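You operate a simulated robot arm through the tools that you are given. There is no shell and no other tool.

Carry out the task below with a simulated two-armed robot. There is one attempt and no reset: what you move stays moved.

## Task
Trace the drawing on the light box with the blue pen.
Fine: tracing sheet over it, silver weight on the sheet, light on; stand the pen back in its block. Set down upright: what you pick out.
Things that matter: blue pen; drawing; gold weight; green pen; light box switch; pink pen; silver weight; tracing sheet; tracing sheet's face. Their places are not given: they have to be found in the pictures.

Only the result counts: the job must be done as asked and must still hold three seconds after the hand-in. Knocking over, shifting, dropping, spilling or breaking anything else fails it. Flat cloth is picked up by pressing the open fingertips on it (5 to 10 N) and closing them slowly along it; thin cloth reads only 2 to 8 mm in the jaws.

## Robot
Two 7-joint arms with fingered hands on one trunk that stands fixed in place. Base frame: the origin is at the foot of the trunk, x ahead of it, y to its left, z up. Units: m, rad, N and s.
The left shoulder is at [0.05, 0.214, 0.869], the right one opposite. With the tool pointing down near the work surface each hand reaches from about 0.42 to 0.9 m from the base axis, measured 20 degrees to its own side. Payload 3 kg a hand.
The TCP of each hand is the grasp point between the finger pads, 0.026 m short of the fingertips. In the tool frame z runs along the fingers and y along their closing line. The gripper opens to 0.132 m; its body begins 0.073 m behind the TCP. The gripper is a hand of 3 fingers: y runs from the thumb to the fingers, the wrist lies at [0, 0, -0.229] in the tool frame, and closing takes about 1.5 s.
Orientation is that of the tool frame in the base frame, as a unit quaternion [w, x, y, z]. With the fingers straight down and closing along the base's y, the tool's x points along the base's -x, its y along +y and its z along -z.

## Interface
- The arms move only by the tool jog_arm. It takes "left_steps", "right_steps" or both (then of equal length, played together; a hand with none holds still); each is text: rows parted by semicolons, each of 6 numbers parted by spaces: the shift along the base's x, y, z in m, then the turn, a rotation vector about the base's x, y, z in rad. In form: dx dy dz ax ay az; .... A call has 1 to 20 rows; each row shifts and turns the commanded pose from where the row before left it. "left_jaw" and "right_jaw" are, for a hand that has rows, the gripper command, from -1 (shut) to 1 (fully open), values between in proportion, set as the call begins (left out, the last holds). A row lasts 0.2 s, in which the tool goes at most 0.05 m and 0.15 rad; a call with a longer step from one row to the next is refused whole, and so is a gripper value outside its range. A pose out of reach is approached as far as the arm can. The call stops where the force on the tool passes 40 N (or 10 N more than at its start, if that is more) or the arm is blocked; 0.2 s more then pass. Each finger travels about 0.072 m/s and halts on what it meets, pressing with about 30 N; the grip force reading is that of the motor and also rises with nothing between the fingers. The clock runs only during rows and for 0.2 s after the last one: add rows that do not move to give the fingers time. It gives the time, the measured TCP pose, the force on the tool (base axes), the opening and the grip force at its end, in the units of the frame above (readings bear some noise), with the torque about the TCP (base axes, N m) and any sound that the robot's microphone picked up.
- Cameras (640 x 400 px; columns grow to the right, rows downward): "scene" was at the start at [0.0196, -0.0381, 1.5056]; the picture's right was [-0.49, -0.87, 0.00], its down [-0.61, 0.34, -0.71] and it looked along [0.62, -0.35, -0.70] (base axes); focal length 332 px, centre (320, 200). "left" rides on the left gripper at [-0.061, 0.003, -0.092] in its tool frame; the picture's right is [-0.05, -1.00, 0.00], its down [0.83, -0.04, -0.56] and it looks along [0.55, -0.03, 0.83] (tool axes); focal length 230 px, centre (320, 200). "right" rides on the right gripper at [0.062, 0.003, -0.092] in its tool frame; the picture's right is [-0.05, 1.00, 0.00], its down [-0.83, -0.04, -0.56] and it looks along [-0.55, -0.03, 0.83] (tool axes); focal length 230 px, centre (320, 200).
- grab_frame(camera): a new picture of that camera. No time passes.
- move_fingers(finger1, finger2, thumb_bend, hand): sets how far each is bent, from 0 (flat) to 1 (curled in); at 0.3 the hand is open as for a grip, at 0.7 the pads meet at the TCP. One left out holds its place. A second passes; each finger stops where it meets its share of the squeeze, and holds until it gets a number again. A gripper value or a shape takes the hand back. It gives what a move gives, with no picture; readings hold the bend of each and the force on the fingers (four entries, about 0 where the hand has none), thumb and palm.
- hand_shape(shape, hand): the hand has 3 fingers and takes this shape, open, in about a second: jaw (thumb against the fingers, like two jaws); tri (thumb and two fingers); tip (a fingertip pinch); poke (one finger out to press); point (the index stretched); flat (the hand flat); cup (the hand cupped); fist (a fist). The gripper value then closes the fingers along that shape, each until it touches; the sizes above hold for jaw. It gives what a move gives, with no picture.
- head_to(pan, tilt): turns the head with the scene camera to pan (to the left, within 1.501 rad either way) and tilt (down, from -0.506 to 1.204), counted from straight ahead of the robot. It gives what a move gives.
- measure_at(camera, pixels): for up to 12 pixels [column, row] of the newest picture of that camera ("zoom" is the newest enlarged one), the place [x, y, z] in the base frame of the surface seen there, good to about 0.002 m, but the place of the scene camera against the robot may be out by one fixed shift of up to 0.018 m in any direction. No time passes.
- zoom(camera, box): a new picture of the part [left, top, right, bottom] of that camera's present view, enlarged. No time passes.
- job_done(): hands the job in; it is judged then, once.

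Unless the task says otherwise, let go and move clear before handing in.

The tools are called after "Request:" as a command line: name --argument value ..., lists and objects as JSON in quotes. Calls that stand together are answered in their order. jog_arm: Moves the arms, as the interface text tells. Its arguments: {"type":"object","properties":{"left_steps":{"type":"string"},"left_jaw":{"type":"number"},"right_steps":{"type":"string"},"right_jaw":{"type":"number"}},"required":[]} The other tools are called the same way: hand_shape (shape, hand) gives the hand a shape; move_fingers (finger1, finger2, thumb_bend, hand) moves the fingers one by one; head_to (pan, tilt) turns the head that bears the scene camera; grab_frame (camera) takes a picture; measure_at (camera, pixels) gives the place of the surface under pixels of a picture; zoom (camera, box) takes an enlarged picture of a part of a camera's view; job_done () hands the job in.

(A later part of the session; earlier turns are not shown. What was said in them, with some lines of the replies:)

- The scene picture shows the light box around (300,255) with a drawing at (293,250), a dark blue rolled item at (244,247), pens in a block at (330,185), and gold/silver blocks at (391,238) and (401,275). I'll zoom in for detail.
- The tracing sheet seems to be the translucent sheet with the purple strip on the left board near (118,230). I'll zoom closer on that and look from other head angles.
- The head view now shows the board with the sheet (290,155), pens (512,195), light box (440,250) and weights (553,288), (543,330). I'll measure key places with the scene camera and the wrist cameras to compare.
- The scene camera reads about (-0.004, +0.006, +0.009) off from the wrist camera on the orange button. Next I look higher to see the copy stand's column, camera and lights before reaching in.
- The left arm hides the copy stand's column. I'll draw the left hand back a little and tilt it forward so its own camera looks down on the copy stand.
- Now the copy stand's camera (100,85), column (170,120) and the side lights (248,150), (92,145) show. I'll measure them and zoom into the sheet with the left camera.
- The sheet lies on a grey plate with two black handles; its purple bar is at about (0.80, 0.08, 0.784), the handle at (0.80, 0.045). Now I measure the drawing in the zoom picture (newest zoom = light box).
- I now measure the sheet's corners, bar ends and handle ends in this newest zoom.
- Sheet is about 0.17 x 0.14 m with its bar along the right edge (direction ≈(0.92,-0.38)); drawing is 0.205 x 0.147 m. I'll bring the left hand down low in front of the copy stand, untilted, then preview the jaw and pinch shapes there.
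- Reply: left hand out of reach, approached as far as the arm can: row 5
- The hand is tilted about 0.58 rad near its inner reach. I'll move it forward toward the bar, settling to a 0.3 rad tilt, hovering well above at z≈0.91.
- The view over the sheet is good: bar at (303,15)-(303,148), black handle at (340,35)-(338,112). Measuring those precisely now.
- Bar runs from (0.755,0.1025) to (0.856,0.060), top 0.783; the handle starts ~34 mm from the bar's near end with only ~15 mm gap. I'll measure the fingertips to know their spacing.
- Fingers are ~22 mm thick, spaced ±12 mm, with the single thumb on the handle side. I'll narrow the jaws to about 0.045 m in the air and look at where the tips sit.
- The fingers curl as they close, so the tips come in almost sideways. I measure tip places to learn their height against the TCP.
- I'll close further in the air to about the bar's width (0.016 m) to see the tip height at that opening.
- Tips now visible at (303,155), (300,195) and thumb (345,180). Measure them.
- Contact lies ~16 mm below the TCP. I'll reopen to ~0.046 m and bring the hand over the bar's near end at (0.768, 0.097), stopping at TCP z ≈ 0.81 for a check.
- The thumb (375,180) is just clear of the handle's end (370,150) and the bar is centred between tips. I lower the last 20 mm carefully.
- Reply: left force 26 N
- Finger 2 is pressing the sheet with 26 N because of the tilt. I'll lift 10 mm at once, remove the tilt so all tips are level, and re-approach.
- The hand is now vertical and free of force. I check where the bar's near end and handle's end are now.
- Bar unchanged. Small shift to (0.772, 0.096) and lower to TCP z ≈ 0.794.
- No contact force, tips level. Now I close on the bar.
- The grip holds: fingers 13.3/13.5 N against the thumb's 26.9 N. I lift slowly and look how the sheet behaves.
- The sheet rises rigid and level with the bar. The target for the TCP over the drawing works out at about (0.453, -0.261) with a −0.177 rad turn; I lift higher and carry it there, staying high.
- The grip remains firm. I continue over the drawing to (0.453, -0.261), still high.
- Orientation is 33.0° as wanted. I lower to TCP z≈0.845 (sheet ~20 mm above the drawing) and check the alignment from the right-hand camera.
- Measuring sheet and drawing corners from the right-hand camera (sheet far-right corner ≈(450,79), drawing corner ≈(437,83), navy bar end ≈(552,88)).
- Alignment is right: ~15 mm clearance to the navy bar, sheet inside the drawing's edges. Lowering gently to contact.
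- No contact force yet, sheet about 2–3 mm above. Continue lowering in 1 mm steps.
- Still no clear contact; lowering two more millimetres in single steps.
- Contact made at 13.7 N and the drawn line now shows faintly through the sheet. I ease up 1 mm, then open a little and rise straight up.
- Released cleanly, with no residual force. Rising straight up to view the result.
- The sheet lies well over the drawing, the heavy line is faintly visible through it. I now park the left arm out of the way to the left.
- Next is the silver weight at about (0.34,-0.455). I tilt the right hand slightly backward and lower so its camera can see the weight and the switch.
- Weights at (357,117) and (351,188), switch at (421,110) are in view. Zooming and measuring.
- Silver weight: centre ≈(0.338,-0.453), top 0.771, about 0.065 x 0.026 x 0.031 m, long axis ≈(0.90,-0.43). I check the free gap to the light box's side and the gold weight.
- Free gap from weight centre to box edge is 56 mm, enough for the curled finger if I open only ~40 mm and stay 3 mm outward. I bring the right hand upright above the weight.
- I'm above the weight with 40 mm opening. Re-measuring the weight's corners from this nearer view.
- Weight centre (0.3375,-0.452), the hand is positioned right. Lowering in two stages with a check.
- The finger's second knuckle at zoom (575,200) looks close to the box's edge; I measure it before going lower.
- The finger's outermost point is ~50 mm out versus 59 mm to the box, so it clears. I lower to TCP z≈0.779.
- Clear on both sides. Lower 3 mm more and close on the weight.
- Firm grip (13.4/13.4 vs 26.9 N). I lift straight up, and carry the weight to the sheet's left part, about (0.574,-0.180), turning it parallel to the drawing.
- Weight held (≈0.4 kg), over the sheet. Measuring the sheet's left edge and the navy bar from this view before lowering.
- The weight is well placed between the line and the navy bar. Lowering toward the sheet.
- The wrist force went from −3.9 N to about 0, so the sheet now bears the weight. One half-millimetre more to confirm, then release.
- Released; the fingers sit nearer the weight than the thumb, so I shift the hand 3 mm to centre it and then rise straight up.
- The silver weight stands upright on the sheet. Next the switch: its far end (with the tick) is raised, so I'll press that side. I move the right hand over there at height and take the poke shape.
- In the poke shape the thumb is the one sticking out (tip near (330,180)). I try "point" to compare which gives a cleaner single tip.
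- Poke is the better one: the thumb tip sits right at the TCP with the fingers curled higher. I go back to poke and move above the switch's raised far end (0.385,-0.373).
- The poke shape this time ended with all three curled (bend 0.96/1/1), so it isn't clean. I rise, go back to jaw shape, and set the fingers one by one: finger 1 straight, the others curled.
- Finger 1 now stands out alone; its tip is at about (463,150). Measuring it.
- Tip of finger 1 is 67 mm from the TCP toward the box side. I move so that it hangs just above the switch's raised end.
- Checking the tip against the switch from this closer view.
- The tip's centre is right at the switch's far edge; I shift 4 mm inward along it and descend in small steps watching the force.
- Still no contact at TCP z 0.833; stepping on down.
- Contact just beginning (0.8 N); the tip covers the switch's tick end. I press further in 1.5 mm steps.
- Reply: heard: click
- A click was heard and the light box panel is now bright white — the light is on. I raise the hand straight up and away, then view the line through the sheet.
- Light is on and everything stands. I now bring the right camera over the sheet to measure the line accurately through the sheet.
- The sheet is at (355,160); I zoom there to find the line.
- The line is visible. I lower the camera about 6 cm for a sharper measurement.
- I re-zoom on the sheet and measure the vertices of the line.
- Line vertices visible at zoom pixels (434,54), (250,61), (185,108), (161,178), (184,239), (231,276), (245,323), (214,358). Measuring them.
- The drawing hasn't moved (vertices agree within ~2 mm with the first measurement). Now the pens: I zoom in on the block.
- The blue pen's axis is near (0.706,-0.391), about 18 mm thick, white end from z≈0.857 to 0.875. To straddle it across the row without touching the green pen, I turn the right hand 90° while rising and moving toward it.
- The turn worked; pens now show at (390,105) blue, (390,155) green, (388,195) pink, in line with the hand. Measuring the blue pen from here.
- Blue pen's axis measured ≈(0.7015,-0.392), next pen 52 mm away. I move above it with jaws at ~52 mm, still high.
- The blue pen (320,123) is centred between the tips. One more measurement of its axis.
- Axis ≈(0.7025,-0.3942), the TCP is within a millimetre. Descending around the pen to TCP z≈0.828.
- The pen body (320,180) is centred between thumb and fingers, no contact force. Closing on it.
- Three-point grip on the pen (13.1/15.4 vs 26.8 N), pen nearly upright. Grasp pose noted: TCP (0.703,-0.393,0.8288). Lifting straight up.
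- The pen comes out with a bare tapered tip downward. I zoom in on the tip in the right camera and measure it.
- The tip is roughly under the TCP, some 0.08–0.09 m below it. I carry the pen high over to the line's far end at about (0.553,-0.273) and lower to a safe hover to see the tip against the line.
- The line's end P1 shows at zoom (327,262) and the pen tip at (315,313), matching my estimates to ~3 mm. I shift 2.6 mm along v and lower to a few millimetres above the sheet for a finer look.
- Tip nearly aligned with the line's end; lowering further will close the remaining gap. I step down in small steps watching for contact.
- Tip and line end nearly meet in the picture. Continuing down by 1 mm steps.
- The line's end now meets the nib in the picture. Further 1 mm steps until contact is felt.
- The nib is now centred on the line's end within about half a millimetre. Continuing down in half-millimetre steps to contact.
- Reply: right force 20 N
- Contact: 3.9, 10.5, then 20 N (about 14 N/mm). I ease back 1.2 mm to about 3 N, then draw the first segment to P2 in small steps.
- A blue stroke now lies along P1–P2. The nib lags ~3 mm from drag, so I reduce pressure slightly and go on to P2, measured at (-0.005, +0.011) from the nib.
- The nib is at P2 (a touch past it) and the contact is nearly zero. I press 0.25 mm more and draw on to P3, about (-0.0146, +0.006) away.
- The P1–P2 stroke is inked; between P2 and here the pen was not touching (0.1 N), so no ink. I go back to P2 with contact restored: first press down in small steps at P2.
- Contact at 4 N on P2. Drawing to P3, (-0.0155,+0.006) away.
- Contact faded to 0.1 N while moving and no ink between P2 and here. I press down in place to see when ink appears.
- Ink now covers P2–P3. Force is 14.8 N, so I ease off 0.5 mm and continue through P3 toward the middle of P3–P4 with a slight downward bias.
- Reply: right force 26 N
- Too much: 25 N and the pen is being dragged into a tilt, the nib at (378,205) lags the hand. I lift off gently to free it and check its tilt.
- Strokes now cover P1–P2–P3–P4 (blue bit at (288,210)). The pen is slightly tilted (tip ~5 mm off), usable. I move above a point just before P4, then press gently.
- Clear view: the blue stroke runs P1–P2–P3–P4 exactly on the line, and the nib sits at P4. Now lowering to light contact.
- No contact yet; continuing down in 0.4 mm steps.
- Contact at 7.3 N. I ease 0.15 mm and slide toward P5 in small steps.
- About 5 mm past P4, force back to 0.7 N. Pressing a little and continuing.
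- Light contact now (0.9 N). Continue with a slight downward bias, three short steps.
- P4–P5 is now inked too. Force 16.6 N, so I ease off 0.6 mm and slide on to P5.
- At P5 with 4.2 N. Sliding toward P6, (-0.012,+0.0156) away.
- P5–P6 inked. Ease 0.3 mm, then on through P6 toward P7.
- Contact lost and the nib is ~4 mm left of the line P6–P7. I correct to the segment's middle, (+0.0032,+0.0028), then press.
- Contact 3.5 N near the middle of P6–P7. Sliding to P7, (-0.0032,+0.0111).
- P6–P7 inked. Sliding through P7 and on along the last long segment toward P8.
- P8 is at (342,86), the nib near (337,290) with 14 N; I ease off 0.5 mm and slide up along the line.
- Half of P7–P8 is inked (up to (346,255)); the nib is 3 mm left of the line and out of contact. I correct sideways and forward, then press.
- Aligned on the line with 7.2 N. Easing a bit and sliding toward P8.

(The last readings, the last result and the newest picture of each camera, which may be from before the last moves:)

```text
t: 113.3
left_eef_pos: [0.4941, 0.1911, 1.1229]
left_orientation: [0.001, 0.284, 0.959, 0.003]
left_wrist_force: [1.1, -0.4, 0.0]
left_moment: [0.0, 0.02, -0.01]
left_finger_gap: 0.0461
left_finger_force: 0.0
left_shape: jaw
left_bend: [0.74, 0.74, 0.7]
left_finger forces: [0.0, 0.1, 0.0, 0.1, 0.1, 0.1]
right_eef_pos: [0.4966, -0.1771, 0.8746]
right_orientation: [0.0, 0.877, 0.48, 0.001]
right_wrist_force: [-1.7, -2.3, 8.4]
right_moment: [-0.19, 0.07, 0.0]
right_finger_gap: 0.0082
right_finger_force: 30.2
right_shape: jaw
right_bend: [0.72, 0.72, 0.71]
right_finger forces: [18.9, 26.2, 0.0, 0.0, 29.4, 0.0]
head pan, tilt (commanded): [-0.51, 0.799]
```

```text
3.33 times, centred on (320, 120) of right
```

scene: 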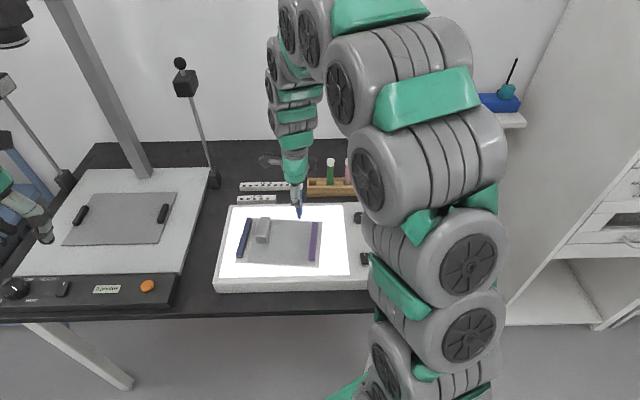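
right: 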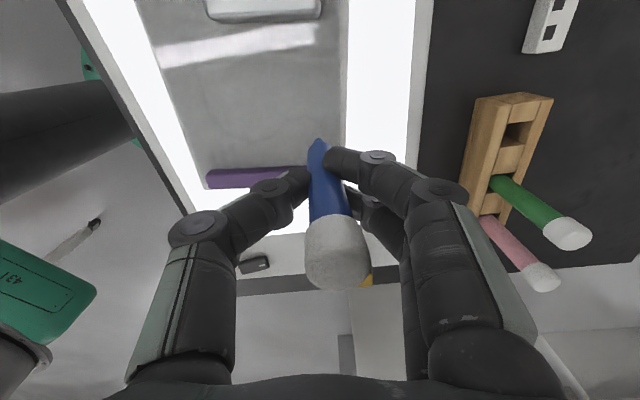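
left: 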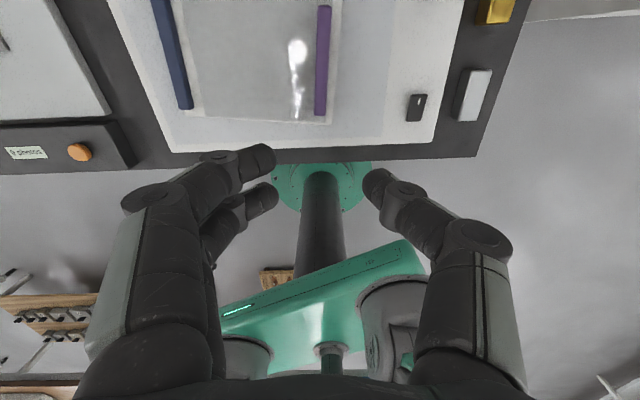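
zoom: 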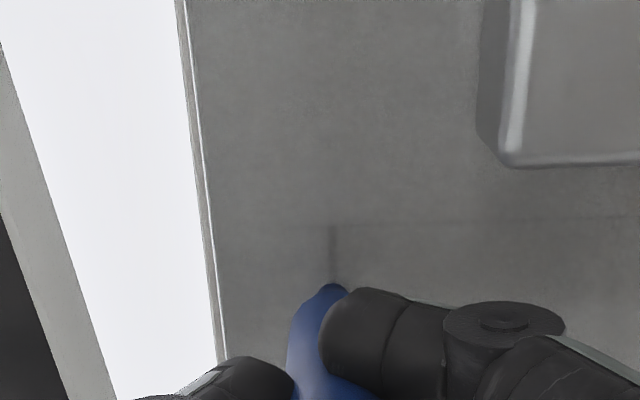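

Still 14 mm to P8 at (330,225). Continuing with slightly less pressure.

Request:
jog_arm --right_steps "0 0 0.0002 0 0 0; 0.0016 0.0025 0 0 0 0; 0.0016 0.0025 0 0 0 0; 0.0016 0.0025 0 0 0 0; 0 0 0 0 0 0"

Request:
zoom --camera "right" --box '[240, 60, 400, 180]'

```text
t: 114.5
left_eef_pos: [0.4935, 0.1922, 1.1226]
left_orientation: [-0.001, 0.284, 0.959, 0.003]
left_wrist_force: [0.4, -0.5, 0.0]
left_moment: [0.02, -0.04, -0.01]
left_finger_gap: 0.0459
left_finger_force: 0.0
left_shape: jaw
left_bend: [0.74, 0.74, 0.7]
left_finger forces: [0.0, 0.0, 0.0, 0.0, 0.1, 0.0]
right_eef_pos: [0.5006, -0.1704, 0.8757]
right_orientation: [0.001, 0.877, 0.481, 0.0]
right_wrist_force: [-0.4, -0.1, -0.3]
right_moment: [-0.01, 0.0, -0.01]
right_finger_gap: 0.0078
right_finger_force: 29.8
right_shape: jaw
right_bend: [0.72, 0.72, 0.71]
right_finger forces: [21.0, 23.3, 0.0, 0.1, 27.3, 0.0]
head pan, tilt (commanded): [-0.51, 0.799]
```

```text
3.33 times, centred on (320, 120) of right
```

zoom: 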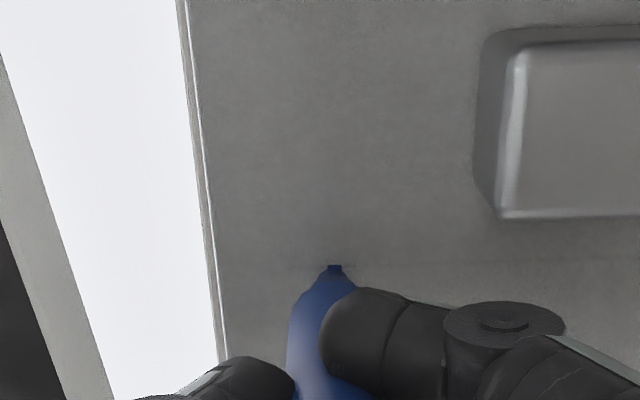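

The last piece up to P8 now shows ink (blue at (335,268)). I lift the pen and view the whole tracing.

Request:
jog_arm --right_steps "0 0 0.003 0 0 0; 0 0 0.02 0 0 0; 0 0 0.04 0 0 0; 0 0 0.03 0 0 0; 0 0 0 0 0 0"

Request:
grab_frame --camera "right"

Request:
zoom --camera "scene" --box '[210, 190, 370, 300]'

```text
t: 115.7
left_eef_pos: [0.4949, 0.1907, 1.1221]
left_orientation: [0.0, 0.284, 0.959, 0.002]
left_wrist_force: [-0.5, -0.1, 0.1]
left_moment: [0.0, 0.02, 0.02]
left_finger_gap: 0.0458
left_finger_force: 0.1
left_shape: jaw
left_bend: [0.74, 0.74, 0.7]
left_finger forces: [0.0, 0.0, 0.0, 0.0, 0.0, 0.0]
right_eef_pos: [0.501, -0.1693, 0.9679]
right_orientation: [0.0, 0.877, 0.48, -0.001]
right_wrist_force: [0.0, -0.1, -0.3]
right_moment: [0.01, -0.01, -0.02]
right_finger_gap: 0.0077
right_finger_force: 29.8
right_shape: jaw
right_bend: [0.72, 0.72, 0.71]
right_finger forces: [20.2, 22.7, 0.1, 0.1, 26.8, 0.0]
head pan, tilt (commanded): [-0.51, 0.799]
```

```text
taken
```

right: 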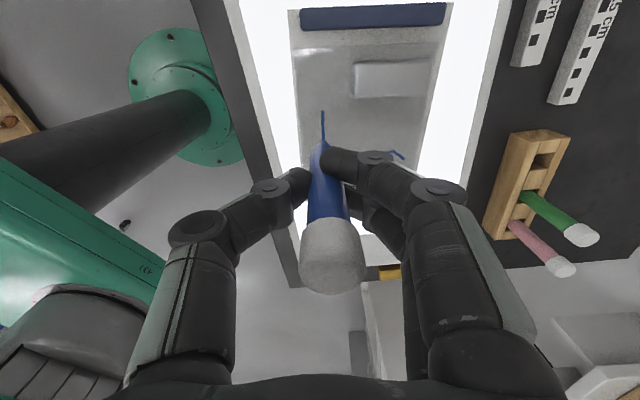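

```text
3.64 times, centred on (290, 245) of scene
```

zoom: 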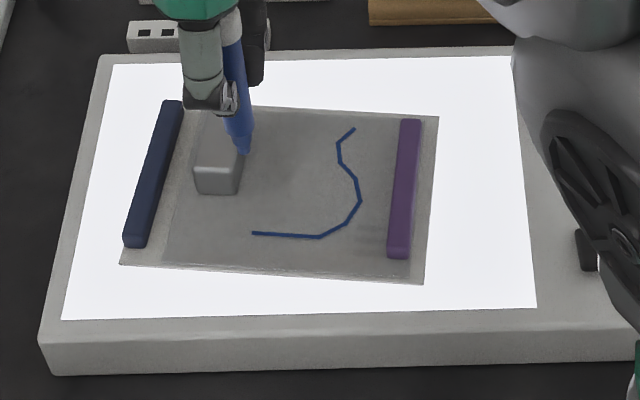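

The full line is inked from (355,128) to (252,233). I zoom closer for gaps.

Request:
zoom --camera "scene" --box '[265, 215, 325, 260]'

Request:
zoom --camera "right" --box '[270, 80, 430, 200]'

```text
8.89 times, centred on (295, 238) of scene
```

zoom: 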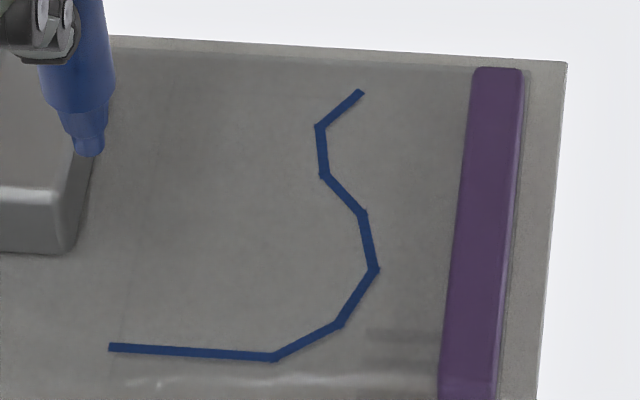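

```text
3.33 times, centred on (350, 140) of right
```

zoom: 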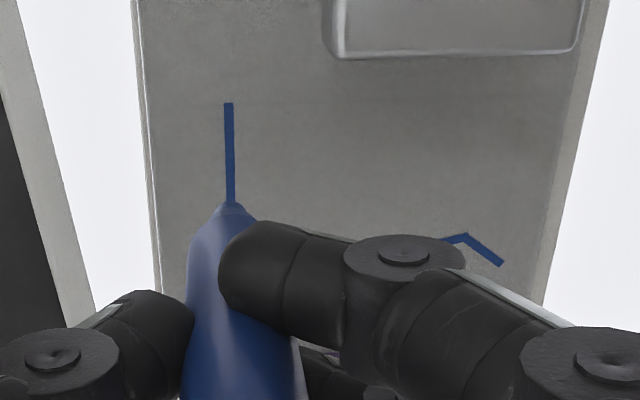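

The tracing is complete and continuous, sheet and weight unmoved. Now the pen goes back: I carry it high to above its hole in the block.

Request:
jog_arm --right_steps "0.025 -0.0276 0.002 0 0 0; 0.025 -0.0276 0.002 0 0 0; 0.025 -0.0276 0.002 0 0 0; 0.025 -0.0276 0 0 0 0; 0.025 -0.0276 0 0 0 0; 0.025 -0.0276 0 0 0 0; 0.025 -0.0276 0 0 0 0; 0.025 -0.0273 0 0 0 0; 0 0 0 0 0 0"

Request:
grab_frame --camera "right"

Request:
zoom --camera "right" --box '[260, 50, 380, 140]'

Request:
zoom --camera "scene" --box '[270, 90, 390, 210]'

```text
t: 117.7
left_eef_pos: [0.4926, 0.1922, 1.1222]
left_orientation: [0.0, 0.284, 0.959, 0.003]
left_wrist_force: [-0.2, -0.7, -0.3]
left_moment: [0.0, 0.0, -0.02]
left_finger_gap: 0.046
left_finger_force: 0.0
left_shape: jaw
left_bend: [0.74, 0.74, 0.7]
left_finger forces: [0.1, 0.0, 0.0, 0.0, 0.0, 0.0]
right_eef_pos: [0.7036, -0.3911, 0.9737]
right_orientation: [0.0, 0.877, 0.48, 0.0]
right_wrist_force: [0.5, -0.7, 0.7]
right_moment: [0.01, 0.02, 0.03]
right_finger_gap: 0.0075
right_finger_force: 29.8
right_shape: jaw
right_bend: [0.72, 0.71, 0.71]
right_finger forces: [19.8, 22.3, 0.0, 0.0, 26.4, 0.1]
head pan, tilt (commanded): [-0.51, 0.799]
```

```text
taken
```

right: 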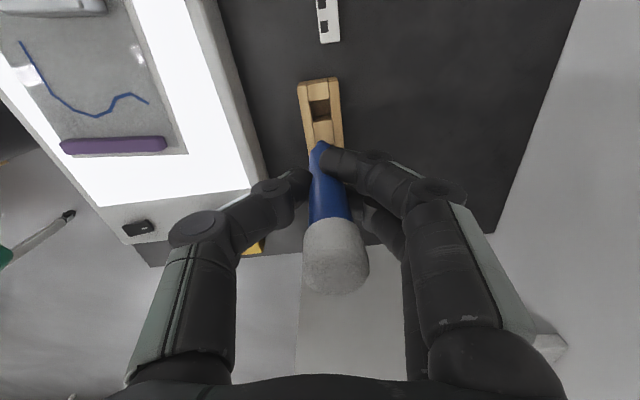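

```text
4.44 times, centred on (320, 95) of right
```

zoom: 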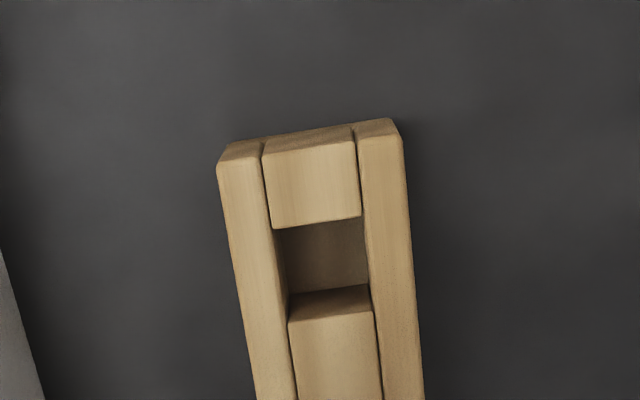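

```text
3.33 times, centred on (330, 150) of scene
```

zoom: 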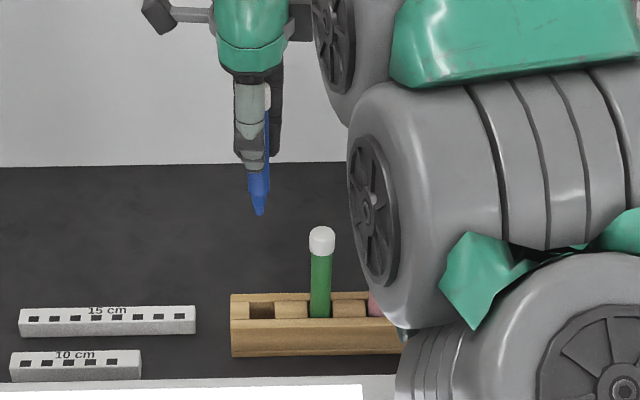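

The hole's centre at zoom (324,268) works out within ~0.5 mm of the TCP; the tip is ~2 mm off toward v. I correct that and descend to just above the block.

Request:
jog_arm --right_steps "-0.0015 0.001 -0.03 0 0 0; 0 0 -0.03 0 0 0; 0 0 -0.02 0 0 0; 0 0 0 0 0 0"

Request:
zoom --camera "right" --box '[260, 80, 380, 170]'

Request:
zoom --camera "scene" --box '[290, 130, 370, 200]'

```text
t: 118.7
left_eef_pos: [0.4939, 0.19, 1.1228]
left_orientation: [0.001, 0.284, 0.959, 0.002]
left_wrist_force: [-0.3, -0.3, -0.5]
left_moment: [-0.02, 0.0, 0.02]
left_finger_gap: 0.0457
left_finger_force: 0.0
left_shape: jaw
left_bend: [0.74, 0.74, 0.7]
left_finger forces: [0.1, 0.0, 0.0, 0.0, 0.0, 0.0]
right_eef_pos: [0.6989, -0.3902, 0.8939]
right_orientation: [0.0, 0.877, 0.48, -0.001]
right_wrist_force: [1.0, 0.1, -0.3]
right_moment: [0.0, 0.01, -0.01]
right_finger_gap: 0.0078
right_finger_force: 30.4
right_shape: jaw
right_bend: [0.72, 0.71, 0.71]
right_finger forces: [20.0, 22.4, 0.0, 0.0, 26.5, 0.0]
head pan, tilt (commanded): [-0.51, 0.799]
```

```text
4.44 times, centred on (320, 125) of right
```

zoom: 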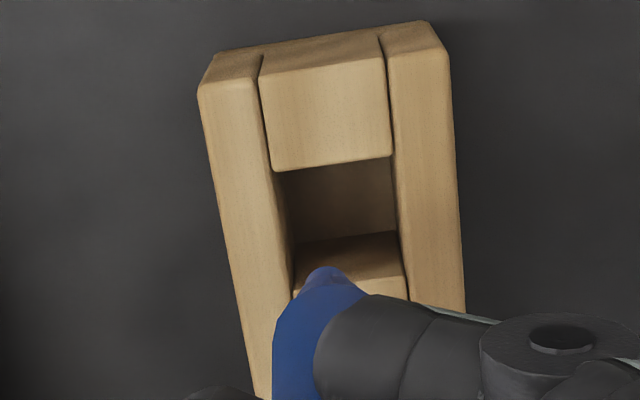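

```text
5.71 times, centred on (330, 165) of scene
```

zoom: 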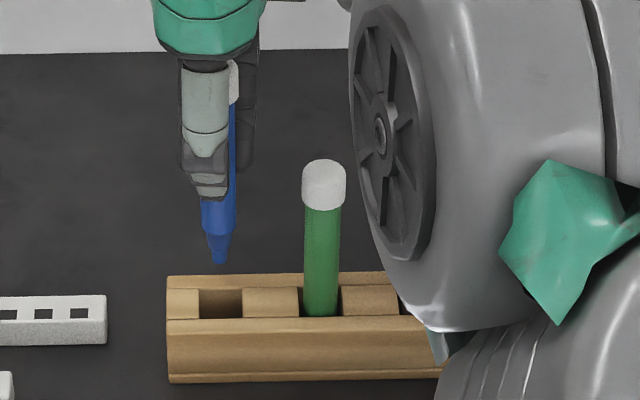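

The hole centre is now ~3.5 mm to the right (v) of the tip. I shift by that and re-check.

Request:
jog_arm --right_steps "0.0029 -0.0019 0 0 0 0; 0 0 -0.015 0 0 0; 0 0 0 0 0 0"

Request:
zoom --camera "right" --box '[260, 80, 380, 170]'

Request:
zoom --camera "scene" --box '[290, 130, 370, 200]'

```text
t: 119.5
left_eef_pos: [0.4945, 0.1915, 1.1219]
left_orientation: [0.0, 0.284, 0.959, 0.003]
left_wrist_force: [-0.1, 0.7, 0.0]
left_moment: [-0.02, -0.04, 0.02]
left_finger_gap: 0.0459
left_finger_force: 0.0
left_shape: jaw
left_bend: [0.74, 0.74, 0.7]
left_finger forces: [0.0, 0.0, 0.0, 0.1, 0.0, 0.1]
right_eef_pos: [0.7031, -0.3932, 0.8786]
right_orientation: [0.0, 0.877, 0.48, 0.0]
right_wrist_force: [0.9, 0.4, -0.9]
right_moment: [0.01, 0.01, 0.0]
right_finger_gap: 0.0078
right_finger_force: 30.1
right_shape: jaw
right_bend: [0.72, 0.71, 0.71]
right_finger forces: [19.8, 22.3, 0.0, 0.1, 26.5, 0.0]
head pan, tilt (commanded): [-0.51, 0.799]
```

```text
4.44 times, centred on (320, 125) of right
```

zoom: 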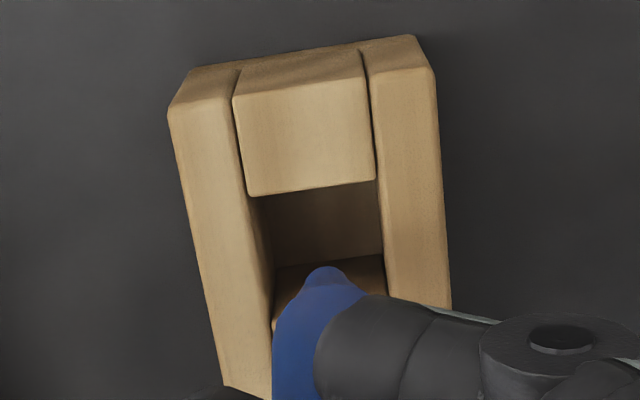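

```text
5.71 times, centred on (330, 165) of scene
```

zoom: 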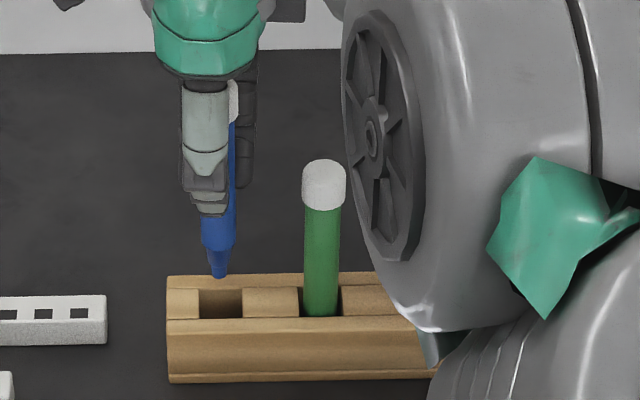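

Now tip and hole centre line up (col 325 vs 323; scene (219,277) above hole 198–243). Descending into the hole carefully.

Request:
jog_arm --right_steps "0 0 -0.01 0 0 0; 0 0 -0.01 0 0 0; 0 0 -0.01 0 0 0; 0 0 0 0 0 0"

Request:
zoom --camera "right" --box '[260, 80, 380, 170]'

Request:
zoom --camera "scene" --box '[290, 130, 370, 200]'

```text
t: 120.5
left_eef_pos: [0.4948, 0.1908, 1.1224]
left_orientation: [0.0, 0.284, 0.959, 0.003]
left_wrist_force: [0.4, -0.3, 0.8]
left_moment: [0.02, -0.02, 0.02]
left_finger_gap: 0.046
left_finger_force: 0.0
left_shape: jaw
left_bend: [0.74, 0.74, 0.7]
left_finger forces: [0.0, 0.0, 0.0, 0.1, 0.1, 0.0]
right_eef_pos: [0.7029, -0.3906, 0.8492]
right_orientation: [0.0, 0.877, 0.48, 0.0]
right_wrist_force: [0.0, -0.3, -0.4]
right_moment: [-0.03, 0.01, 0.02]
right_finger_gap: 0.0076
right_finger_force: 30.1
right_shape: jaw
right_bend: [0.72, 0.71, 0.71]
right_finger forces: [19.8, 22.3, 0.0, 0.0, 26.4, 0.0]
head pan, tilt (commanded): [-0.51, 0.799]
```

```text
4.44 times, centred on (320, 125) of right
```

zoom: 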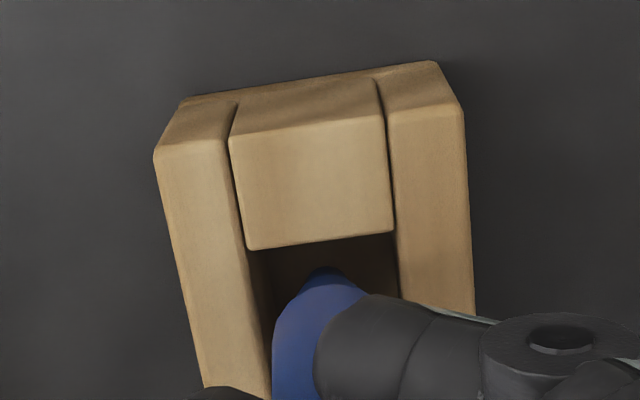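

```text
5.71 times, centred on (330, 165) of scene
```

zoom: 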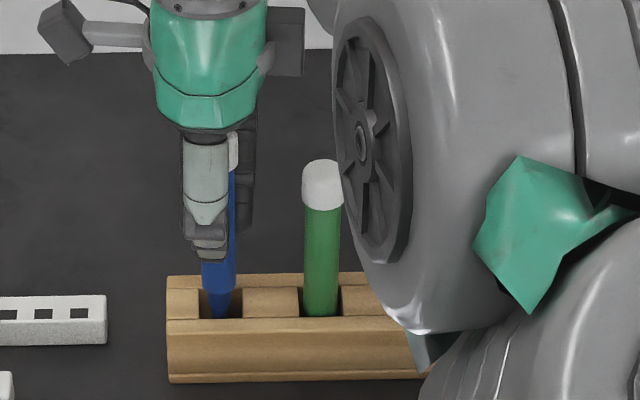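

The nib is inside the hole with no force. Continuing down slowly to the floor of the hole.

Request:
jog_arm --right_steps "0 0 -0.007 0 0 0; 0 0 -0.006 0 0 0; 0 0 0 0 0 0"

Request:
jog_arm --right_steps "0 0 -0.003 0 0 0; 0 0 0 0 0 0"

Request:
jog_arm --right_steps "0 0 -0.0015 0 0 0; 0 0 0 0 0 0"

```text
t: 121.3
left_eef_pos: [0.4943, 0.1918, 1.1219]
left_orientation: [0.001, 0.284, 0.959, 0.003]
left_wrist_force: [-0.3, -0.3, 0.5]
left_moment: [-0.01, 0.01, 0.01]
left_finger_gap: 0.0459
left_finger_force: 0.1
left_shape: jaw
left_bend: [0.74, 0.74, 0.7]
left_finger forces: [0.0, 0.0, 0.0, 0.0, 0.1, 0.0]
right_eef_pos: [0.7023, -0.3925, 0.8361]
right_orientation: [0.0, 0.877, 0.48, 0.0]
right_wrist_force: [0.0, -0.4, -0.1]
right_moment: [0.01, -0.01, 0.0]
right_finger_gap: 0.0076
right_finger_force: 29.7
right_shape: jaw
right_bend: [0.72, 0.71, 0.71]
right_finger forces: [19.9, 22.3, 0.1, 0.0, 26.3, 0.0]
head pan, tilt (commanded): [-0.51, 0.799]
```

```text
t: 121.9
left_eef_pos: [0.4937, 0.1904, 1.122]
left_orientation: [0.001, 0.284, 0.959, 0.003]
left_wrist_force: [1.1, 0.3, -0.1]
left_moment: [-0.03, 0.0, 0.01]
left_finger_gap: 0.046
left_finger_force: 0.2
left_shape: jaw
left_bend: [0.74, 0.74, 0.7]
left_finger forces: [0.0, 0.0, 0.1, 0.0, 0.1, 0.0]
right_eef_pos: [0.7017, -0.3918, 0.8328]
right_orientation: [0.0, 0.877, 0.48, 0.0]
right_wrist_force: [0.3, -0.3, -1.0]
right_moment: [-0.01, -0.02, -0.02]
right_finger_gap: 0.0077
right_finger_force: 30.0
right_shape: jaw
right_bend: [0.72, 0.71, 0.71]
right_finger forces: [19.8, 22.3, 0.0, 0.0, 26.4, 0.0]
head pan, tilt (commanded): [-0.51, 0.799]
```

```text
t: 122.5
left_eef_pos: [0.4943, 0.1921, 1.1219]
left_orientation: [0.0, 0.284, 0.959, 0.002]
left_wrist_force: [-0.8, -0.4, 0.9]
left_moment: [0.03, -0.03, 0.02]
left_finger_gap: 0.046
left_finger_force: 0.1
left_shape: jaw
left_bend: [0.74, 0.74, 0.7]
left_finger forces: [0.0, 0.0, 0.0, 0.0, 0.0, 0.0]
right_eef_pos: [0.7032, -0.3911, 0.831]
right_orientation: [0.0, 0.877, 0.48, 0.0]
right_wrist_force: [0.5, -0.2, 0.1]
right_moment: [-0.02, 0.0, 0.03]
right_finger_gap: 0.0077
right_finger_force: 30.5
right_shape: jaw
right_bend: [0.72, 0.71, 0.71]
right_finger forces: [19.9, 22.3, 0.1, 0.0, 26.4, 0.0]
head pan, tilt (commanded): [-0.51, 0.799]
```

Not at the floor yet (expected near TCP 0.827). Stepping 1 mm at a time.

Request:
jog_arm --right_steps "0 0 -0.0015 0 0 0; 0 0 0 0 0 0"

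Request:
jog_arm --right_steps "0 0 -0.001 0 0 0; 0 0 0 0 0 0"

Request:
jog_arm --right_steps "0 0 -0.001 0 0 0; 0 0 0 0 0 0"

```text
t: 123.1
left_eef_pos: [0.4944, 0.1911, 1.1222]
left_orientation: [0.001, 0.284, 0.959, 0.003]
left_wrist_force: [-1.0, -0.8, 0.4]
left_moment: [-0.01, 0.04, 0.0]
left_finger_gap: 0.046
left_finger_force: 0.1
left_shape: jaw
left_bend: [0.74, 0.74, 0.7]
left_finger forces: [0.0, 0.0, 0.0, 0.0, 0.1, 0.0]
right_eef_pos: [0.7028, -0.3903, 0.8294]
right_orientation: [0.0, 0.877, 0.481, 0.0]
right_wrist_force: [-0.7, 0.8, -0.5]
right_moment: [-0.01, 0.01, 0.01]
right_finger_gap: 0.0076
right_finger_force: 29.6
right_shape: jaw
right_bend: [0.72, 0.71, 0.71]
right_finger forces: [19.8, 22.3, 0.0, 0.0, 26.4, 0.0]
head pan, tilt (commanded): [-0.51, 0.799]
```

```text
t: 123.7
left_eef_pos: [0.4937, 0.1914, 1.1216]
left_orientation: [0.002, 0.284, 0.959, 0.003]
left_wrist_force: [0.1, -0.1, -0.4]
left_moment: [-0.05, -0.02, -0.01]
left_finger_gap: 0.046
left_finger_force: 0.1
left_shape: jaw
left_bend: [0.74, 0.74, 0.7]
left_finger forces: [0.0, 0.0, 0.0, 0.0, 0.1, 0.0]
right_eef_pos: [0.7023, -0.3897, 0.8277]
right_orientation: [0.0, 0.877, 0.481, 0.0]
right_wrist_force: [-0.1, 0.5, 1.0]
right_moment: [0.02, 0.04, -0.02]
right_finger_gap: 0.0074
right_finger_force: 29.9
right_shape: jaw
right_bend: [0.72, 0.71, 0.71]
right_finger forces: [19.7, 22.3, 0.0, 0.0, 26.4, 0.0]
head pan, tilt (commanded): [-0.51, 0.799]
```

```text
t: 124.3
left_eef_pos: [0.494, 0.1926, 1.1223]
left_orientation: [0.0, 0.284, 0.959, 0.002]
left_wrist_force: [1.2, -0.3, 0.2]
left_moment: [0.0, 0.02, 0.02]
left_finger_gap: 0.0458
left_finger_force: 0.0
left_shape: jaw
left_bend: [0.74, 0.74, 0.7]
left_finger forces: [0.0, 0.0, 0.0, 0.1, 0.1, 0.1]
right_eef_pos: [0.7019, -0.3911, 0.8278]
right_orientation: [-0.001, 0.877, 0.48, 0.0]
right_wrist_force: [-0.2, 0.1, -0.3]
right_moment: [-0.01, 0.0, 0.01]
right_finger_gap: 0.0076
right_finger_force: 30.0
right_shape: jaw
right_bend: [0.72, 0.71, 0.71]
right_finger forces: [19.7, 22.3, 0.0, 0.0, 26.4, 0.0]
head pan, tilt (commanded): [-0.51, 0.799]
```

Request:
jog_arm --right_steps "0 0 -0.001 0 0 0; 0 0 0 0 0 0"

Request:
jog_arm --right_steps "0 0 -0.0007 0 0 0; 0 0 0 0 0 0"

Request:
zoom --camera "right" --box '[240, 80, 400, 200]'

```text
t: 124.9
left_eef_pos: [0.495, 0.1923, 1.1218]
left_orientation: [0.001, 0.284, 0.959, 0.002]
left_wrist_force: [-0.2, -0.3, -0.5]
left_moment: [-0.01, 0.01, 0.0]
left_finger_gap: 0.046
left_finger_force: 0.0
left_shape: jaw
left_bend: [0.74, 0.74, 0.7]
left_finger forces: [0.0, 0.0, 0.0, 0.0, 0.0, 0.0]
right_eef_pos: [0.7037, -0.3926, 0.8275]
right_orientation: [0.0, 0.877, 0.48, 0.0]
right_wrist_force: [-0.1, -0.4, 5.2]
right_moment: [0.02, -0.02, 0.01]
right_finger_gap: 0.0078
right_finger_force: 29.9
right_shape: jaw
right_bend: [0.72, 0.71, 0.71]
right_finger forces: [20.3, 22.5, 0.0, 0.1, 27.5, 0.0]
head pan, tilt (commanded): [-0.51, 0.799]
```

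```text
t: 125.5
left_eef_pos: [0.4947, 0.1908, 1.1231]
left_orientation: [0.0, 0.284, 0.959, 0.002]
left_wrist_force: [-0.3, 0.1, 1.1]
left_moment: [0.02, -0.01, 0.02]
left_finger_gap: 0.0459
left_finger_force: 0.1
left_shape: jaw
left_bend: [0.74, 0.74, 0.7]
left_finger forces: [0.0, 0.0, 0.0, 0.1, 0.1, 0.0]
right_eef_pos: [0.7042, -0.3914, 0.8271]
right_orientation: [0.001, 0.877, 0.48, 0.0]
right_wrist_force: [-1.2, -0.3, 11.7]
right_moment: [-0.03, -0.02, 0.0]
right_finger_gap: 0.0078
right_finger_force: 30.0
right_shape: jaw
right_bend: [0.72, 0.71, 0.71]
right_finger forces: [20.7, 23.3, 0.1, 0.0, 29.3, 0.1]
head pan, tilt (commanded): [-0.51, 0.799]
```

```text
3.33 times, centred on (320, 140) of right
```

zoom: 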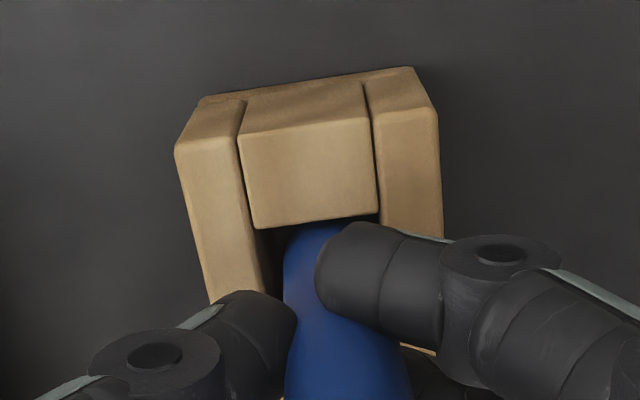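

The pen stands on the floor of its hole (5–12 N). Easing 0.7 mm, and I look at the cap in the full picture to judge the pen's lean against its original picture (cap then at (320,253)).

Request:
jog_arm --right_steps "0 0 0.0007 0 0 0; 0 0 0 0 0 0"

Request:
grab_frame --camera "right"

Request:
zoom --camera "scene" --box '[290, 130, 370, 200]'

```text
t: 126.1
left_eef_pos: [0.4934, 0.1913, 1.1211]
left_orientation: [0.001, 0.284, 0.959, 0.002]
left_wrist_force: [0.2, -0.3, 1.0]
left_moment: [-0.01, -0.02, -0.01]
left_finger_gap: 0.0457
left_finger_force: 0.0
left_shape: jaw
left_bend: [0.74, 0.74, 0.7]
left_finger forces: [0.0, 0.0, 0.0, 0.1, 0.1, 0.0]
right_eef_pos: [0.7031, -0.3913, 0.8271]
right_orientation: [0.0, 0.877, 0.48, 0.0]
right_wrist_force: [0.0, 0.4, 3.6]
right_moment: [-0.03, -0.07, 0.0]
right_finger_gap: 0.008
right_finger_force: 30.2
right_shape: jaw
right_bend: [0.72, 0.71, 0.71]
right_finger forces: [21.8, 23.5, 0.0, 0.0, 28.0, 0.1]
head pan, tilt (commanded): [-0.51, 0.799]
```

```text
taken
```

right: 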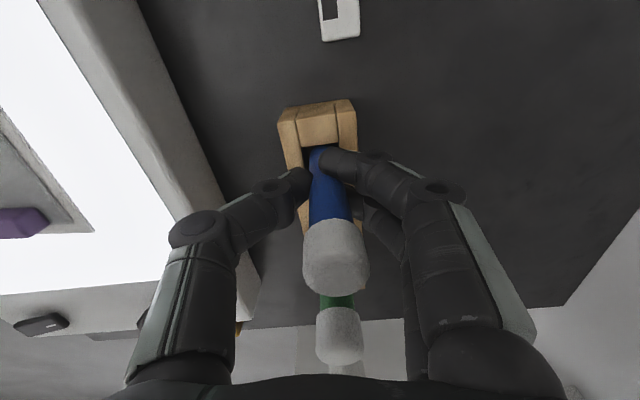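

```text
5.71 times, centred on (330, 165) of scene
```

zoom: 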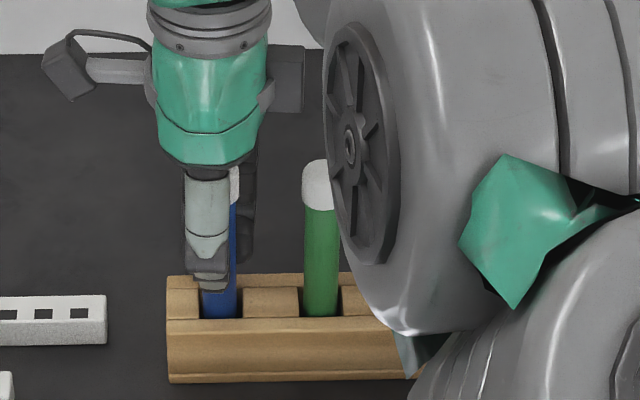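

The cap is ~16 px (≈5 mm) off, i.e. a ~2.4° lean toward v. I lift a millimetre, tilt the hand by that angle to stand the pen plumb, and set it down again.

Request:
jog_arm --right_steps "0 0 0.0015 0 0 0; -0.0007 0.0004 0 -0.0114 -0.0177 0; -0.0007 0.0004 0 -0.0113 -0.0176 0; 0 0 -0.001 0 0 0; 0 0 0 0 0 0"

Request:
jog_arm --right_steps "0 0 -0.0005 0 0 0; 0 0 0 0 0 0"

Request:
grab_frame --camera "right"

```text
t: 127.3
left_eef_pos: [0.4936, 0.192, 1.1232]
left_orientation: [0.001, 0.284, 0.959, 0.004]
left_wrist_force: [0.0, 0.1, 0.0]
left_moment: [0.0, 0.03, 0.01]
left_finger_gap: 0.0461
left_finger_force: 0.1
left_shape: jaw
left_bend: [0.74, 0.74, 0.7]
left_finger forces: [0.1, 0.0, 0.0, 0.1, 0.0, 0.1]
right_eef_pos: [0.7029, -0.3904, 0.8273]
right_orientation: [0.018, 0.877, 0.48, 0.01]
right_wrist_force: [0.7, -1.4, 0.3]
right_moment: [0.02, -0.04, 0.02]
right_finger_gap: 0.0081
right_finger_force: 29.8
right_shape: jaw
right_bend: [0.72, 0.71, 0.71]
right_finger forces: [20.7, 23.0, 0.0, 0.1, 27.3, 0.1]
head pan, tilt (commanded): [-0.51, 0.799]
```

```text
t: 127.9
left_eef_pos: [0.4947, 0.1918, 1.121]
left_orientation: [0.001, 0.284, 0.959, 0.002]
left_wrist_force: [-0.7, 0.2, 0.2]
left_moment: [0.01, 0.04, 0.02]
left_finger_gap: 0.0461
left_finger_force: 0.1
left_shape: jaw
left_bend: [0.74, 0.74, 0.7]
left_finger forces: [0.1, 0.0, 0.0, 0.1, 0.1, 0.1]
right_eef_pos: [0.7015, -0.3896, 0.8262]
right_orientation: [0.019, 0.877, 0.48, 0.01]
right_wrist_force: [0.2, 0.6, 4.5]
right_moment: [-0.05, -0.04, 0.0]
right_finger_gap: 0.0076
right_finger_force: 29.9
right_shape: jaw
right_bend: [0.72, 0.71, 0.71]
right_finger forces: [20.8, 23.2, 0.0, 0.0, 27.5, 0.1]
head pan, tilt (commanded): [-0.51, 0.799]
```

```text
taken
```

right: 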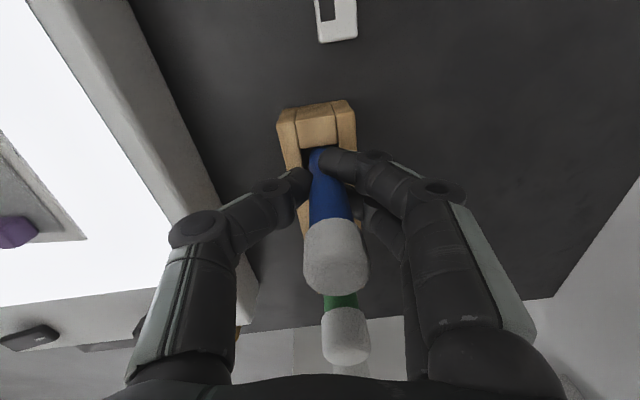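

The pen sits on the floor again (4.5 N), upright. Opening in stages.

Request:
jog_arm --right_steps "0 0 0 0 0 0; 0 0 0 0 0 0; 0 0 0 0 0 0" --right_jaw -0.75

Request:
grab_frame --camera "right"

Request:
jog_arm --right_steps "0 0 0 0 0 0; 0 0 0 0 0 0; 0 0 0 0 0 0; 0 0 0 0 0 0" --right_jaw -0.3

Request:
grab_frame --camera "right"

```text
t: 128.7
left_eef_pos: [0.4936, 0.1916, 1.1226]
left_orientation: [0.001, 0.283, 0.959, 0.003]
left_wrist_force: [0.1, -0.3, 0.3]
left_moment: [0.02, -0.01, -0.01]
left_finger_gap: 0.0459
left_finger_force: 0.1
left_shape: jaw
left_bend: [0.74, 0.74, 0.7]
left_finger forces: [0.0, 0.0, 0.0, 0.0, 0.0, 0.0]
right_eef_pos: [0.7004, -0.3897, 0.8264]
right_orientation: [0.018, 0.877, 0.48, 0.011]
right_wrist_force: [0.0, -0.7, -0.4]
right_moment: [0.03, 0.02, 0.02]
right_finger_gap: 0.0163
right_finger_force: 0.0
right_shape: jaw
right_bend: [0.72, 0.72, 0.7]
right_finger forces: [0.0, 0.0, 0.0, 0.0, 0.0, 0.0]
head pan, tilt (commanded): [-0.51, 0.799]
```

```text
taken
```

right: 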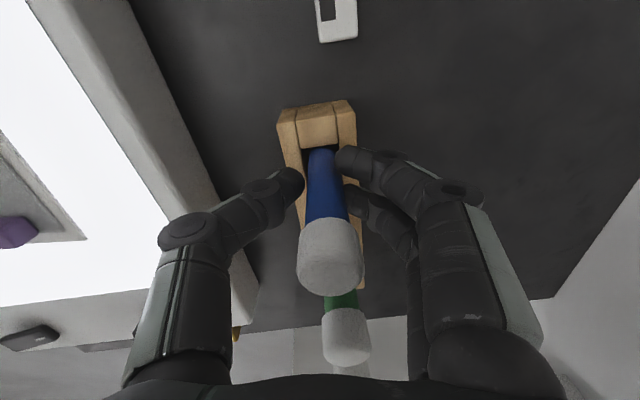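

```text
t: 129.7
left_eef_pos: [0.4948, 0.1909, 1.1229]
left_orientation: [0.001, 0.284, 0.959, 0.002]
left_wrist_force: [-0.1, 0.7, 0.1]
left_moment: [0.0, 0.02, -0.01]
left_finger_gap: 0.0461
left_finger_force: 0.0
left_shape: jaw
left_bend: [0.74, 0.74, 0.7]
left_finger forces: [0.0, 0.1, 0.0, 0.0, 0.0, 0.0]
right_eef_pos: [0.7016, -0.3895, 0.8262]
right_orientation: [0.019, 0.877, 0.48, 0.01]
right_wrist_force: [0.0, 0.3, 0.1]
right_moment: [0.0, -0.03, 0.02]
right_finger_gap: 0.0457
right_finger_force: 0.1
right_shape: jaw
right_bend: [0.73, 0.73, 0.7]
right_finger forces: [0.0, 0.1, 0.0, 0.1, 0.1, 0.1]
head pan, tilt (commanded): [-0.51, 0.799]
```

```text
taken
```

right: 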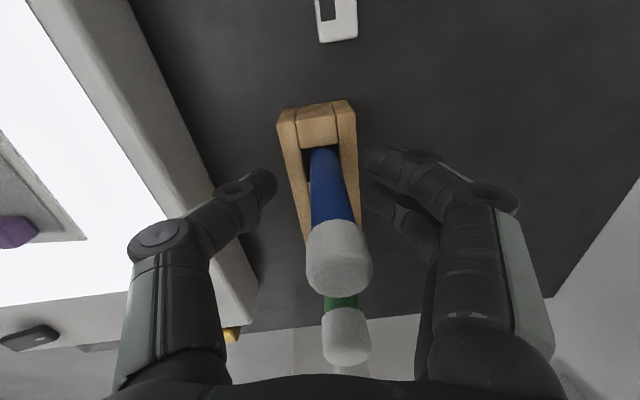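

The pen stands in the hole, leaning slightly. I open a bit wider and rise straight up, clear of the cap.

Request:
jog_arm --right_steps "0 0 0 0 0 0; 0 0 0 0 0 0" --right_jaw -0.05

Request:
jog_arm --right_steps "0.001 -0.0006 0.02 0 0 0; 0 0 0.025 0 0 0; 0 0 0.03 0 0 0; 0 0 0.03 0 0 0; 0 0 0.03 0 0 0; 0 0 0 0 0 0"

Request:
grab_frame --camera "right"

Request:
zoom --camera "scene" --box '[280, 130, 380, 210]'

```text
t: 130.3
left_eef_pos: [0.4939, 0.1914, 1.1227]
left_orientation: [0.001, 0.285, 0.959, 0.002]
left_wrist_force: [-0.6, 0.6, -0.4]
left_moment: [0.0, -0.02, -0.02]
left_finger_gap: 0.0462
left_finger_force: 0.0
left_shape: jaw
left_bend: [0.74, 0.74, 0.7]
left_finger forces: [0.1, 0.0, 0.0, 0.1, 0.0, 0.1]
right_eef_pos: [0.7017, -0.3908, 0.8258]
right_orientation: [0.018, 0.877, 0.48, 0.01]
right_wrist_force: [0.4, 0.1, 0.2]
right_moment: [0.03, 0.0, 0.01]
right_finger_gap: 0.062
right_finger_force: 0.0
right_shape: jaw
right_bend: [0.73, 0.73, 0.7]
right_finger forces: [0.0, 0.1, 0.1, 0.1, 0.0, 0.0]
head pan, tilt (commanded): [-0.51, 0.799]
```

```text
t: 131.7
left_eef_pos: [0.4942, 0.1918, 1.1225]
left_orientation: [0.001, 0.284, 0.959, 0.003]
left_wrist_force: [-0.6, -0.3, 0.9]
left_moment: [0.03, 0.01, 0.0]
left_finger_gap: 0.0459
left_finger_force: 0.0
left_shape: jaw
left_bend: [0.74, 0.74, 0.7]
left_finger forces: [0.1, 0.0, 0.0, 0.1, 0.0, 0.0]
right_eef_pos: [0.7009, -0.3899, 0.9619]
right_orientation: [0.018, 0.877, 0.48, 0.01]
right_wrist_force: [0.0, -0.9, 0.8]
right_moment: [0.0, 0.03, -0.03]
right_finger_gap: 0.0623
right_finger_force: 0.0
right_shape: jaw
right_bend: [0.73, 0.73, 0.7]
right_finger forces: [0.0, 0.1, 0.0, 0.0, 0.0, 0.1]
head pan, tilt (commanded): [-0.51, 0.799]
```

```text
taken
```

right: 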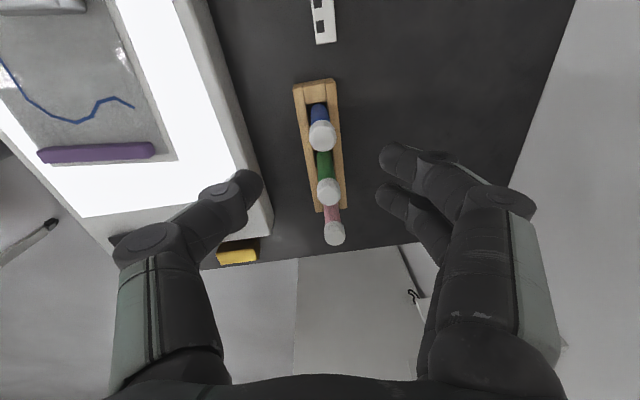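

```text
5.00 times, centred on (330, 170) of scene
```

zoom: 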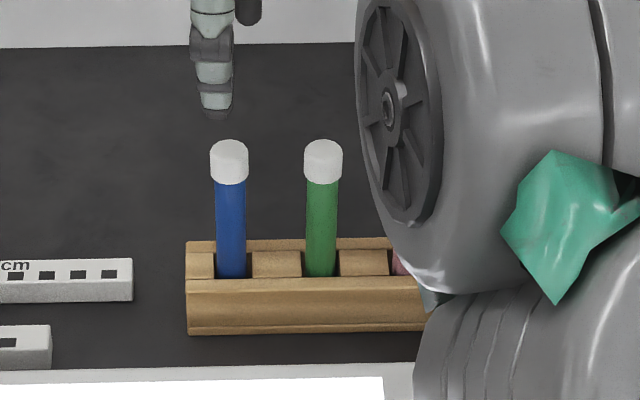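

The blue pen stands upright in its block next to the green one. I move the right hand up and away to the right, then inspect the whole scene.

Request:
jog_arm --right_steps "0 0 0.04 0 0 0; 0 0 0.04 0 0 0; 0 0 0.04 0 0 0; -0.03 -0.02 0.02 0 0 0; -0.035 -0.025 0 0 0 0; -0.035 -0.025 0 0 0 0; -0.035 -0.025 0 0 0 0; -0.035 -0.025 0 0 0 0; -0.035 -0.02 0 0 0 0; 0 0 0 0 0 0"

Request:
grab_frame --camera "scene"

Request:
zoom --camera "scene" --box '[200, 140, 440, 310]'

Request:
grab_frame --camera "right"

```text
t: 133.9
left_eef_pos: [0.4945, 0.1922, 1.1223]
left_orientation: [0.001, 0.285, 0.959, 0.002]
left_wrist_force: [-0.6, 0.2, -0.9]
left_moment: [-0.01, -0.01, 0.0]
left_finger_gap: 0.046
left_finger_force: 0.1
left_shape: jaw
left_bend: [0.74, 0.74, 0.7]
left_finger forces: [0.0, 0.0, 0.0, 0.0, 0.1, 0.0]
right_eef_pos: [0.4978, -0.5327, 1.1022]
right_orientation: [0.018, 0.877, 0.48, 0.009]
right_wrist_force: [0.0, 0.5, -0.1]
right_moment: [0.0, -0.02, 0.0]
right_finger_gap: 0.0622
right_finger_force: 0.0
right_shape: jaw
right_bend: [0.73, 0.73, 0.7]
right_finger forces: [0.0, 0.0, 0.0, 0.1, 0.0, 0.1]
head pan, tilt (commanded): [-0.51, 0.799]
```

```text
taken
```

scene: 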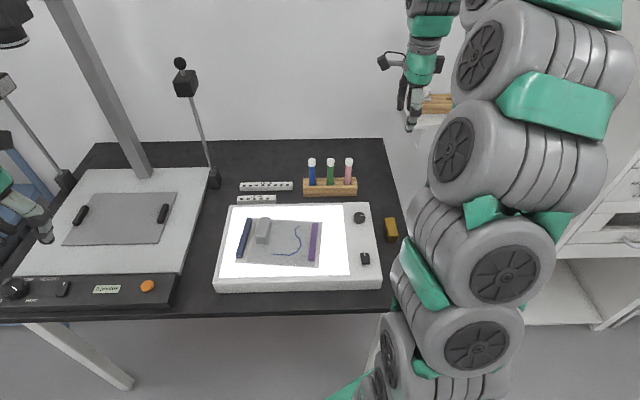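

```text
2.35 times, centred on (320, 225) of scene
```

zoom: 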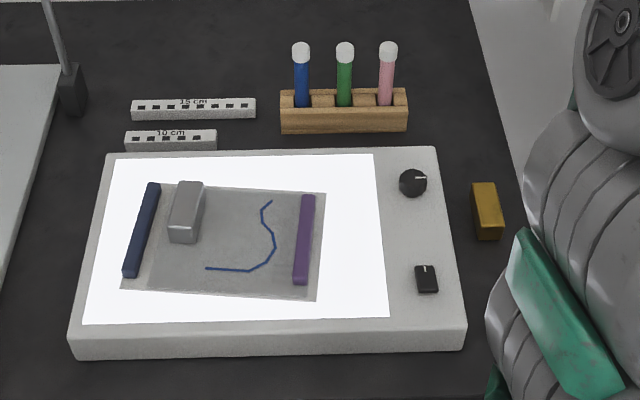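

```text
taken
```

right: 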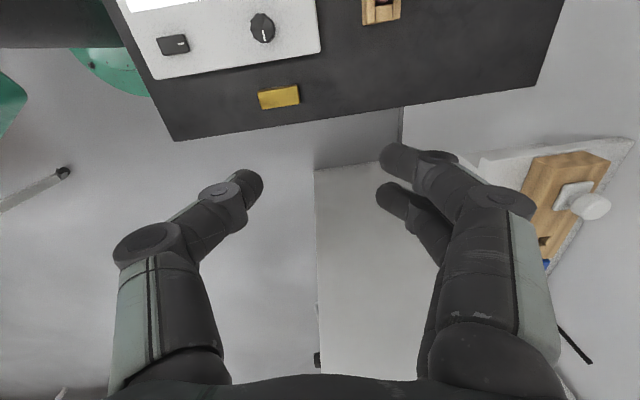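

Everything holds: sheet over the drawing, silver weight standing on it, panel lit, the blue tracing complete from end to end, pen upright in its block, gold weight and other pens in place, both hands clear. Handing in.

Request:
job_done

```text
The job is handed in.
```

The drawing is traced in blue on the tracing sheet, and I've handed the job in. The last pictures before hand-in showed:

- **Tracing:** the heavy line is inked from end to end with no gaps. I did not trace the thin construction lines; only the heavy line showed clearly through the sheet.
- **Sheet and weight:** the tracing sheet lies over the drawing and did not shift while I drew. The silver weight stands upright on its left side.
- **Light:** the light box is on; the switch clicked when pressed and the panel lit up.
- **Pen:** the blue pen is back upright in its block, beside the green and pink ones.
- **Everything else:** the gold weight, the other pens and the rulers are where they were, and both hands are clear.

While first reaching for the sheet, one finger pressed down on it and the copy-stand plate beneath it with about 26 N for a moment. I saw no sign that the plate moved.
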